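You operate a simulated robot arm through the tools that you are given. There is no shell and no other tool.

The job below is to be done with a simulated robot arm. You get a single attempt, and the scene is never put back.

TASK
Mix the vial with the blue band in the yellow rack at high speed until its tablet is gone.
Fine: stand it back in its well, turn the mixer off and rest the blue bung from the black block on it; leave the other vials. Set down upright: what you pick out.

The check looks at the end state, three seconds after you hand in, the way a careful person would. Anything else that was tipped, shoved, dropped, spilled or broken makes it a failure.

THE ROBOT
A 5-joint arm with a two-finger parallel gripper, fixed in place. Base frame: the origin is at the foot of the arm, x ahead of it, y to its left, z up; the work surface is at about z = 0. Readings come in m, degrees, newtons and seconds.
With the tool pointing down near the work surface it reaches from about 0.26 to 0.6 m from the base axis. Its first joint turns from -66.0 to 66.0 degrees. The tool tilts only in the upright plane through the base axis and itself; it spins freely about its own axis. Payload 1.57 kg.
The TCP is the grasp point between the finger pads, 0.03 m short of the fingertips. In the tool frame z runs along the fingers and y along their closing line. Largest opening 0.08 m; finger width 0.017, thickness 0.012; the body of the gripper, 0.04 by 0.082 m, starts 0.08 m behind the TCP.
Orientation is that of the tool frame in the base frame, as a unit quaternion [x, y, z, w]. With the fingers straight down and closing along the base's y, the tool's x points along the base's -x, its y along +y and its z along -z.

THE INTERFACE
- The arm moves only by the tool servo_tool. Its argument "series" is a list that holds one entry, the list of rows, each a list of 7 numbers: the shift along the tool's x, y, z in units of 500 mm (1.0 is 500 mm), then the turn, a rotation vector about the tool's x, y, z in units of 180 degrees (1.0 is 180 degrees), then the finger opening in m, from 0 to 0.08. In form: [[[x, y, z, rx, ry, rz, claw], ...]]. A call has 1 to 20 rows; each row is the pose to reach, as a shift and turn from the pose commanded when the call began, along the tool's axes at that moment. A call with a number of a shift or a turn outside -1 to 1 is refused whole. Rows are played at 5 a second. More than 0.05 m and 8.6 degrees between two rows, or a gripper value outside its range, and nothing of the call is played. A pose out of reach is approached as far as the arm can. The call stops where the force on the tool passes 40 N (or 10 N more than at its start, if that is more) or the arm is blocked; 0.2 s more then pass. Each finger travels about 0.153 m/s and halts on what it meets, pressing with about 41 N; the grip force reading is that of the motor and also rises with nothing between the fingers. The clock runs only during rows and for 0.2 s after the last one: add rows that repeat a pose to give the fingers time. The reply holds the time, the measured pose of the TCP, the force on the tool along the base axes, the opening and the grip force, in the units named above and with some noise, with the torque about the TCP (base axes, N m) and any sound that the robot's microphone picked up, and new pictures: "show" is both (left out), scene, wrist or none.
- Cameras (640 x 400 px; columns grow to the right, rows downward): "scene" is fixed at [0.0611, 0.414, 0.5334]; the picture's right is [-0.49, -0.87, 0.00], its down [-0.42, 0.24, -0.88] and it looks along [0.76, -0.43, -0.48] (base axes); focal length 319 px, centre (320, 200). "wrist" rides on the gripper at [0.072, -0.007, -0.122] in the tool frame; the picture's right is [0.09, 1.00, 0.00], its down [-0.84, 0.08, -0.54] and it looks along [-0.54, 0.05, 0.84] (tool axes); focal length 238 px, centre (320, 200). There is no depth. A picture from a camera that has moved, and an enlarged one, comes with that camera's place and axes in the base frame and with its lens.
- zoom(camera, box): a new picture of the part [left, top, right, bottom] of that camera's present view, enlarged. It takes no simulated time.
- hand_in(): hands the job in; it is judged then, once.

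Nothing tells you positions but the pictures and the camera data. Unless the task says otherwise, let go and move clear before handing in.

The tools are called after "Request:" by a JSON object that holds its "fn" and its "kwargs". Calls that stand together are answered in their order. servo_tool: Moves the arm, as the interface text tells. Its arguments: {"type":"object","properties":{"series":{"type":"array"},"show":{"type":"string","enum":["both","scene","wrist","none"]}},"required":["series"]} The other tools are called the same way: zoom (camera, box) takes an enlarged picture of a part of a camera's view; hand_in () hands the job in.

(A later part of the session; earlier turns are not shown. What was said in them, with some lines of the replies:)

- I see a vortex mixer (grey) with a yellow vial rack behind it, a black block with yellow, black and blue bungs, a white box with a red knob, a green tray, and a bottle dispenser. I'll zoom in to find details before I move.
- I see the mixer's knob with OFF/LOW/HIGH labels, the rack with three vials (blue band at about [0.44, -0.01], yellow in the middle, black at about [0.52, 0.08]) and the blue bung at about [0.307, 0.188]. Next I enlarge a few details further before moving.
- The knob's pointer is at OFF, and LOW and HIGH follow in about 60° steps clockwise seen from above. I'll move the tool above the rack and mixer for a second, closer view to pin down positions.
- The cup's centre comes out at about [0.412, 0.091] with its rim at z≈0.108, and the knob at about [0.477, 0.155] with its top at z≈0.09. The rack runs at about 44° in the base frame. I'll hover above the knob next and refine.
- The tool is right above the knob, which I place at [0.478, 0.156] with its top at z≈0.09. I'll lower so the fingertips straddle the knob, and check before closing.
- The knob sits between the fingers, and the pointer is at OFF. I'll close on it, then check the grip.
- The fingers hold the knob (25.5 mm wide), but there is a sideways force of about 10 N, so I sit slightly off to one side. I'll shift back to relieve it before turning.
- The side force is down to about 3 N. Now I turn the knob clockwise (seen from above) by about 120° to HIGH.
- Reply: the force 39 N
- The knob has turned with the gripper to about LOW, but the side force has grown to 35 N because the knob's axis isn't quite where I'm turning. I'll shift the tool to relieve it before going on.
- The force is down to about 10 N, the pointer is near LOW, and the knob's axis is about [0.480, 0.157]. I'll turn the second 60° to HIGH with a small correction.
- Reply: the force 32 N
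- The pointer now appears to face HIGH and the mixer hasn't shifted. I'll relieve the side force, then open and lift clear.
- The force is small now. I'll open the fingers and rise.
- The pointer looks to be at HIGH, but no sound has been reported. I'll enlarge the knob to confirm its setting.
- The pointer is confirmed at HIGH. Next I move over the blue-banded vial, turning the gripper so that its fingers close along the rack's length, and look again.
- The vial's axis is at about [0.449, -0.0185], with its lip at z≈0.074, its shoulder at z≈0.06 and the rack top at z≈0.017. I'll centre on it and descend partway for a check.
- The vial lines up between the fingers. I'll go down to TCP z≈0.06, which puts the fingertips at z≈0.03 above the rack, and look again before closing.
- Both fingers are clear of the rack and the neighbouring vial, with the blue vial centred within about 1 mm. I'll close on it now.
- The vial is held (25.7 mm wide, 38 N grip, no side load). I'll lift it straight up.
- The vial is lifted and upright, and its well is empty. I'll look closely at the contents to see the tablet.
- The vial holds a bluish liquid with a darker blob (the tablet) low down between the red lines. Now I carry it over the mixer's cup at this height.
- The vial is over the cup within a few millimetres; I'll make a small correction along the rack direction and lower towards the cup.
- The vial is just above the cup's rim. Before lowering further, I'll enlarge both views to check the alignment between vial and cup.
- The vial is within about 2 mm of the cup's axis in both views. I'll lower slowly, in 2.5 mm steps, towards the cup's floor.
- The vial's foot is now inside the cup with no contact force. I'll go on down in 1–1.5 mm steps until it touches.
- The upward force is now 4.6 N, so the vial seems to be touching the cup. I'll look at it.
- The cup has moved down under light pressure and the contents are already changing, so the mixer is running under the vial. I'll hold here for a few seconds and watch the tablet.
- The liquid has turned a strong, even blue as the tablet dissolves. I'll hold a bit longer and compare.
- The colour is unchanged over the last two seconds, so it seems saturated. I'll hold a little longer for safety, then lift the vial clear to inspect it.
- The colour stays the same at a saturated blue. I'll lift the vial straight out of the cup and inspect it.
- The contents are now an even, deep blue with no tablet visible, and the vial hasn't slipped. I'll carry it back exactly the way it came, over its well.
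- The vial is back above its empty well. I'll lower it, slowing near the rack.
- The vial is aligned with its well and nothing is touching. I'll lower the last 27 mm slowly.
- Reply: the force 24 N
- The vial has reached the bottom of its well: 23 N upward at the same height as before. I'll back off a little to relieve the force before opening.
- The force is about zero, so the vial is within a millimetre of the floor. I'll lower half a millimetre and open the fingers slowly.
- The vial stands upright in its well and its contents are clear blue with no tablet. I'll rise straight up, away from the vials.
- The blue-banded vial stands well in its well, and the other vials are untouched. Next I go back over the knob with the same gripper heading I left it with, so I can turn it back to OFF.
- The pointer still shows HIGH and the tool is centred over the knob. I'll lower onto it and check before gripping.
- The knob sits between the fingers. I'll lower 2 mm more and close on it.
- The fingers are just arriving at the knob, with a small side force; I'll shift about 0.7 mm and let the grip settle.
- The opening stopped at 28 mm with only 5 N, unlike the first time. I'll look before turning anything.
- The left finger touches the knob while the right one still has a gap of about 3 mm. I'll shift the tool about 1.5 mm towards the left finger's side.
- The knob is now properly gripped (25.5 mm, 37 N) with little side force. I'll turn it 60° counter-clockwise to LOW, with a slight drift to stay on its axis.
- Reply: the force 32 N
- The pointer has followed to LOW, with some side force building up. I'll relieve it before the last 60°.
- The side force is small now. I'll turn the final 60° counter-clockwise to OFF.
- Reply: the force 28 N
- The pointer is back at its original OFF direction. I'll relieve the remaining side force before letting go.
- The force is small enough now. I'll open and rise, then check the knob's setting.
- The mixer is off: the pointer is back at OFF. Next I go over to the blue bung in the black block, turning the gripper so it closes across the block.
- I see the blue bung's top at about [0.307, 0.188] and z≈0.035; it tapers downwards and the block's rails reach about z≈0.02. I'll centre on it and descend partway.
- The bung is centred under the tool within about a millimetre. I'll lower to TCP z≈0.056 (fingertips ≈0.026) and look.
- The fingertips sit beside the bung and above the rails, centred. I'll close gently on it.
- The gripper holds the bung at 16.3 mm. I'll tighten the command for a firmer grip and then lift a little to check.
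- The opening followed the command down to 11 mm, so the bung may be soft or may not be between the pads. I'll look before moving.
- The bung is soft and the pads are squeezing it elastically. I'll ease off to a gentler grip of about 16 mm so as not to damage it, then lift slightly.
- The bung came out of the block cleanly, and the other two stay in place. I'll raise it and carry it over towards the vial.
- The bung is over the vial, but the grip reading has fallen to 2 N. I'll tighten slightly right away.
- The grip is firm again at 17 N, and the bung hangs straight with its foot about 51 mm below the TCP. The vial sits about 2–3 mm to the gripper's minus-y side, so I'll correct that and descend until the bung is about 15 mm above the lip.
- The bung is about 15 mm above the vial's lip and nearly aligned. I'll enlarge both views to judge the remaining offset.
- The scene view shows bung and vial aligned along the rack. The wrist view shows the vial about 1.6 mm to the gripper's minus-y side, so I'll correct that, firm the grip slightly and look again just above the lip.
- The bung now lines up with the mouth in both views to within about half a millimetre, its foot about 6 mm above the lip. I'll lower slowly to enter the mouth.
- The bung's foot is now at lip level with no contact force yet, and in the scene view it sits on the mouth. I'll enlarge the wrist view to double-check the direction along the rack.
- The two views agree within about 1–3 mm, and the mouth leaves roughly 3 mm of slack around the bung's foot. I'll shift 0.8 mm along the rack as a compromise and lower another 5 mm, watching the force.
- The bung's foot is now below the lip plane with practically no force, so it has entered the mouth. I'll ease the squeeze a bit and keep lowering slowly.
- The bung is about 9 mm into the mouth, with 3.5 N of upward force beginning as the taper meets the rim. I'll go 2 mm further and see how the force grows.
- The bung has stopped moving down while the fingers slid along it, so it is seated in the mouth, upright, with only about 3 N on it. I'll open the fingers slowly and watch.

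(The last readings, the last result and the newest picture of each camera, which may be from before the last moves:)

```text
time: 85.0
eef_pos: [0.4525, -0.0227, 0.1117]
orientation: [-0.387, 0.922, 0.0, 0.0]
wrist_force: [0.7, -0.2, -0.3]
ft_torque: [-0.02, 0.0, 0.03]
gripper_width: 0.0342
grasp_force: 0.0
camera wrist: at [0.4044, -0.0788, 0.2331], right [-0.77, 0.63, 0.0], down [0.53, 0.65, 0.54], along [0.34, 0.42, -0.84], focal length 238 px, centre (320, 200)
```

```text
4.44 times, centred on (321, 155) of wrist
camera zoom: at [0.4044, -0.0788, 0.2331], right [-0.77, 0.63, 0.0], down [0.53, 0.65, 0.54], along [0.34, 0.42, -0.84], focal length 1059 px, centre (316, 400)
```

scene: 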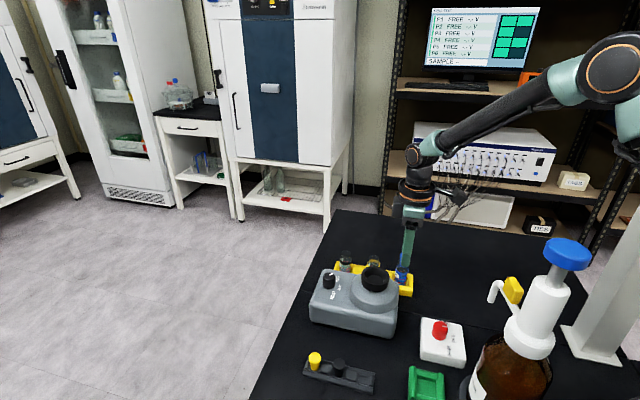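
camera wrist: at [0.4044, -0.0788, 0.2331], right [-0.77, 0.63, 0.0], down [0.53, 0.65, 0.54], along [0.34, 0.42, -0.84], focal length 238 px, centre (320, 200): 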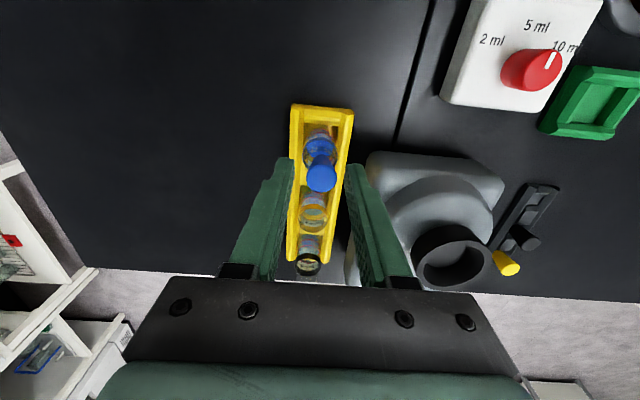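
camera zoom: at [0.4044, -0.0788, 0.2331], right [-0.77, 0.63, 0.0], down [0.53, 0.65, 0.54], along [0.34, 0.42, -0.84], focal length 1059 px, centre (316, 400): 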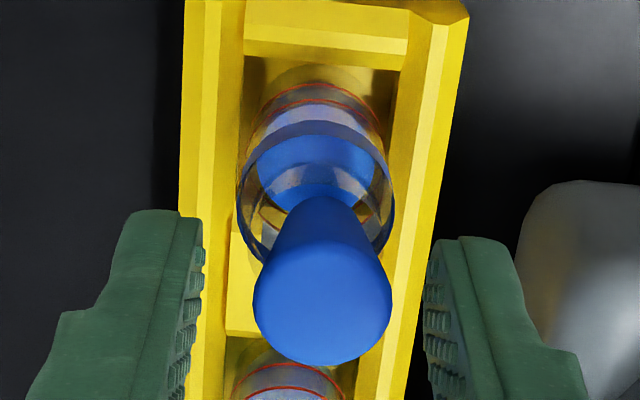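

The bung stays upright in the mouth after letting go, with clear space on both sides of it. I'll rise straight up.

Request:
{"fn": "servo_tool", "kwargs": {"series": [[[0, 0, -0.005, 0, 0, 0, 0.036], [0, 0, -0.02, 0, 0, 0, 0.038], [0, 0, -0.05, 0, 0, 0, 0.04], [0, 0, -0.09, 0, 0, 0, 0.04], [0, 0, -0.14, 0, 0, 0, 0.04], [0, 0, -0.2, 0, 0, 0, 0.04], [0, 0, -0.2, 0, 0, 0, 0.04]]], "show": "both"}}

Request:
{"fn": "zoom", "kwargs": {"camera": "scene", "box": [380, 240, 425, 300]}}

Request:
{"fn": "zoom", "kwargs": {"camera": "wrist", "box": [270, 80, 370, 220]}}

```text
time: 86.6
eef_pos: [0.4522, -0.0251, 0.2091]
orientation: [-0.387, 0.922, 0.0, 0.0]
wrist_force: [0.0, -0.2, -0.2]
ft_torque: [0.03, -0.01, 0.02]
gripper_width: 0.0397
grasp_force: 0.0
camera wrist: at [0.4057, -0.0808, 0.3319], right [-0.77, 0.63, 0.0], down [0.53, 0.65, 0.54], along [0.34, 0.42, -0.84], focal length 238 px, centre (320, 200)
```

scene: 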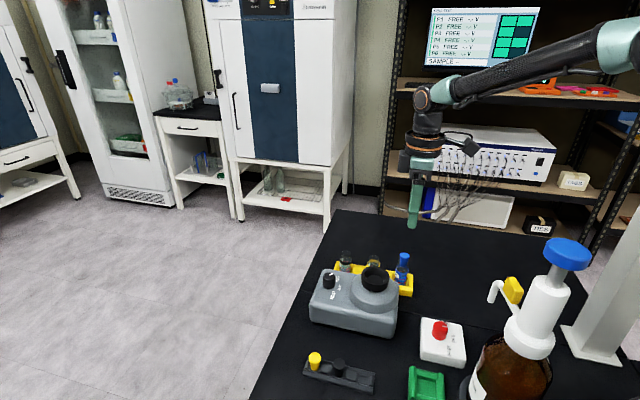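
wrist: 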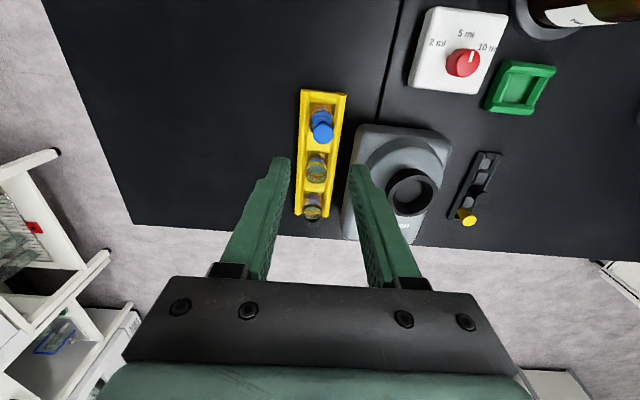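

```text
6.67 times, centred on (402, 270) of scene
camera zoom: at [0.0611, 0.414, 0.5334], right [-0.49, -0.87, 0.0], down [-0.42, 0.24, -0.88], along [0.76, -0.43, -0.48], focal length 2128 px, centre (-230, -267)
```

zoom: 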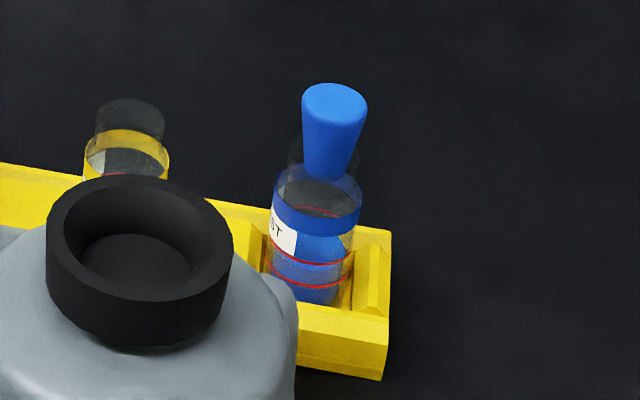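

```text
2.86 times, centred on (320, 150) of wrist
camera zoom: at [0.4057, -0.0808, 0.3319], right [-0.77, 0.63, 0.0], down [0.53, 0.65, 0.54], along [0.34, 0.42, -0.84], focal length 681 px, centre (320, 343)
```

zoom: 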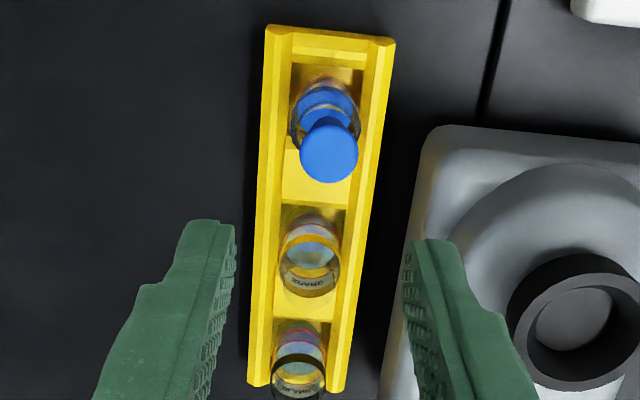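

The bung stands in the mouth of the blue-banded vial. I'll enlarge it to check that it sits straight and is stable.

Request:
{"fn": "zoom", "kwargs": {"camera": "scene", "box": [390, 248, 416, 282]}}

Request:
{"fn": "zoom", "kwargs": {"camera": "wrist", "box": [295, 90, 345, 150]}}

```text
11.76 times, centred on (403, 265) of scene
camera zoom: at [0.0611, 0.414, 0.5334], right [-0.49, -0.87, 0.0], down [-0.42, 0.24, -0.88], along [0.76, -0.43, -0.48], focal length 3755 px, centre (-656, -565)
```

zoom: 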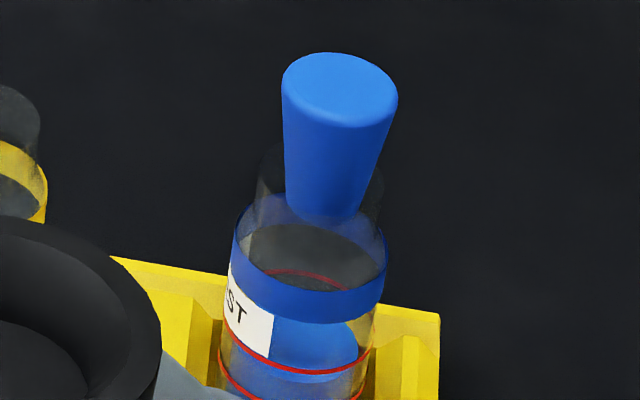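

```text
6.67 times, centred on (320, 120) of wrist
camera zoom: at [0.4057, -0.0808, 0.3319], right [-0.77, 0.63, 0.0], down [0.53, 0.65, 0.54], along [0.34, 0.42, -0.84], focal length 1589 px, centre (320, 733)
```

zoom: 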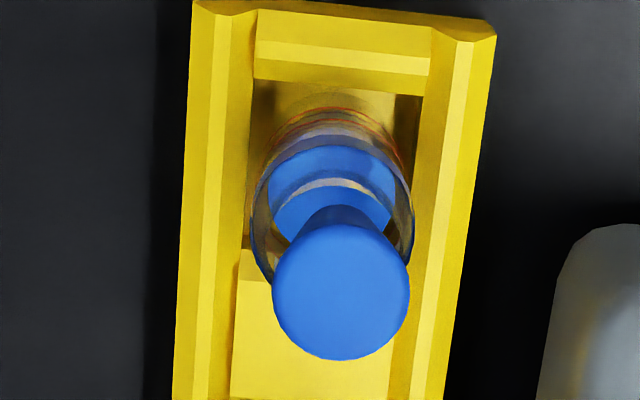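

The bung sits about 6–7 mm into the mouth and upright to within 1–2°, and the vial hasn't moved. I'll move the arm up and well clear, letting a few seconds pass to see that it stays put.

Request:
{"fn": "servo_tool", "kwargs": {"series": [[[0, 0, -0.06, 0, 0, 0, 0.04], [0, 0, -0.12, 0, 0, 0, 0.04], [0, 0, -0.18, 0, 0, 0, 0.04], [0, 0, -0.24, 0, 0, 0, 0.04], [0.02, 0.06, -0.26, 0, 0, 0, 0.04], [0.04, 0.12, -0.28, 0, 0, 0, 0.04], [0.06, 0.18, -0.3, 0, 0, 0, 0.04], [0.06, 0.24, -0.3, 0, 0, 0, 0.04], [0.06, 0.3, -0.3, 0, 0, 0, 0.04], [0.06, 0.3, -0.3, 0, 0, 0, 0.04], [0.06, 0.3, -0.3, 0, 0, 0, 0.04], [0.06, 0.3, -0.3, 0, 0, 0, 0.04], [0.06, 0.3, -0.3, 0, 0, 0, 0.04], [0.06, 0.3, -0.3, 0, 0, 0, 0.04], [0.06, 0.3, -0.3, 0, 0, 0, 0.04]]], "show": "both"}}

Request:
{"fn": "zoom", "kwargs": {"camera": "scene", "box": [390, 248, 416, 282]}}

Request:
{"fn": "zoom", "kwargs": {"camera": "scene", "box": [295, 240, 475, 400]}}

Request:
{"fn": "zoom", "kwargs": {"camera": "scene", "box": [315, 255, 365, 310]}}

```text
time: 89.8
eef_pos: [0.3227, 0.0611, 0.3603]
orientation: [-0.387, 0.922, -0.001, 0.0]
wrist_force: [-0.7, -0.7, 0.3]
ft_torque: [0.02, -0.01, 0.0]
gripper_width: 0.04
grasp_force: 0.1
camera wrist: at [0.2764, 0.0053, 0.4822], right [-0.77, 0.63, 0.0], down [0.53, 0.65, 0.54], along [0.34, 0.42, -0.84], focal length 238 px, centre (320, 200)
```

scene: 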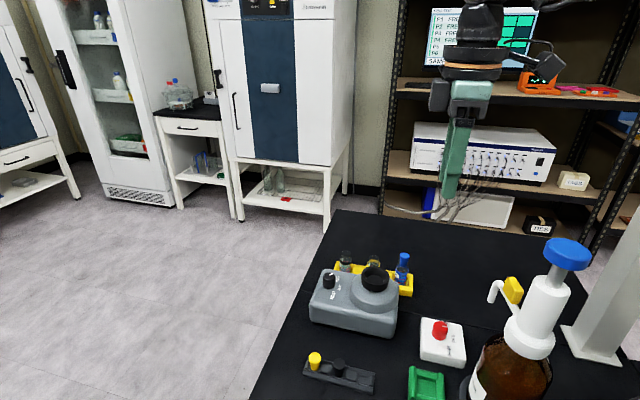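
wrist: 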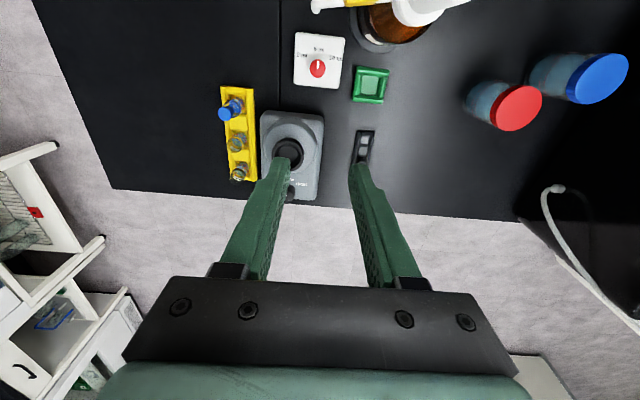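

```text
11.76 times, centred on (403, 265) of scene
camera zoom: at [0.0611, 0.414, 0.5334], right [-0.49, -0.87, 0.0], down [-0.42, 0.24, -0.88], along [0.76, -0.43, -0.48], focal length 3755 px, centre (-656, -565)
```

zoom: 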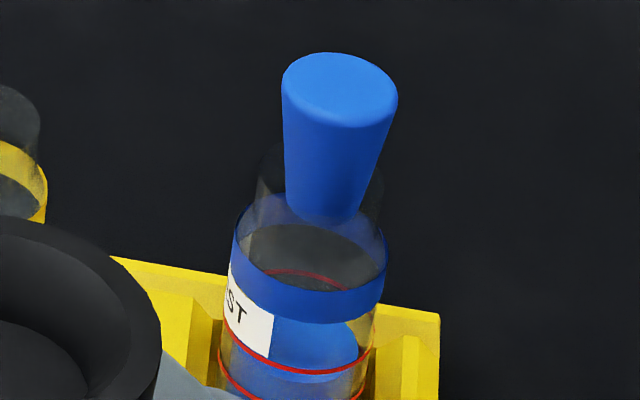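

```text
2.50 times, centred on (385, 320) of scene
camera zoom: at [0.0611, 0.414, 0.5334], right [-0.49, -0.87, 0.0], down [-0.42, 0.24, -0.88], along [0.76, -0.43, -0.48], focal length 798 px, centre (158, -100)
```

zoom: 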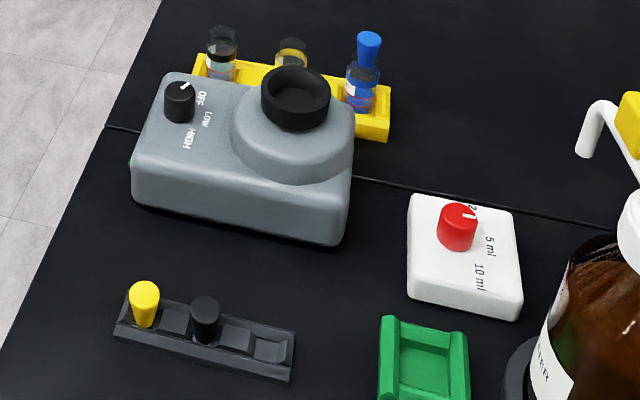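

```text
7.27 times, centred on (340, 282) of scene
camera zoom: at [0.0611, 0.414, 0.5334], right [-0.49, -0.87, 0.0], down [-0.42, 0.24, -0.88], along [0.76, -0.43, -0.48], focal length 2321 px, centre (174, -400)
```

zoom: 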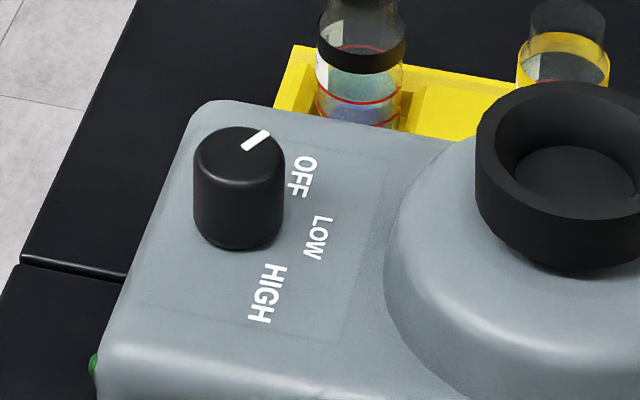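

Everything looks right: the blue-banded vial stands in its well with even blue contents, its blue bung has stayed upright in the mouth for several seconds, and the knob is at OFF. The other vials, bungs and fixtures are where they were and the arm is clear, so I hand in.

Request:
{"fn": "hand_in", "kwargs": {}}

```text
The job is handed in.
```

I've handed the job in. The blue-banded vial was mixed at HIGH and stands upright in its well in the yellow rack, with the blue bung resting in its mouth.

- **Mixing:** I held the vial in the running mixer's cup for about 8 seconds. The liquid went an even, deep blue and stopped changing, and I could see no tablet. The blue is dark enough that this rests on the colour having settled, not on a clear view of the bottom.
- **Mixer:** the knob's pointer is back at OFF.
- **Bung:** it is soft and gave a little in the grip. It sits about 6 to 7 mm into the mouth, upright to within a degree or two. The scene camera shows it 1 to 2 mm off the vial's centre, while the wrist camera puts it slightly the other way. It did not move in the 3 seconds I watched before handing in.
- **Everything else:** the other two vials, the yellow and black bungs and the other equipment looked untouched in the last pictures. The arm was well clear.
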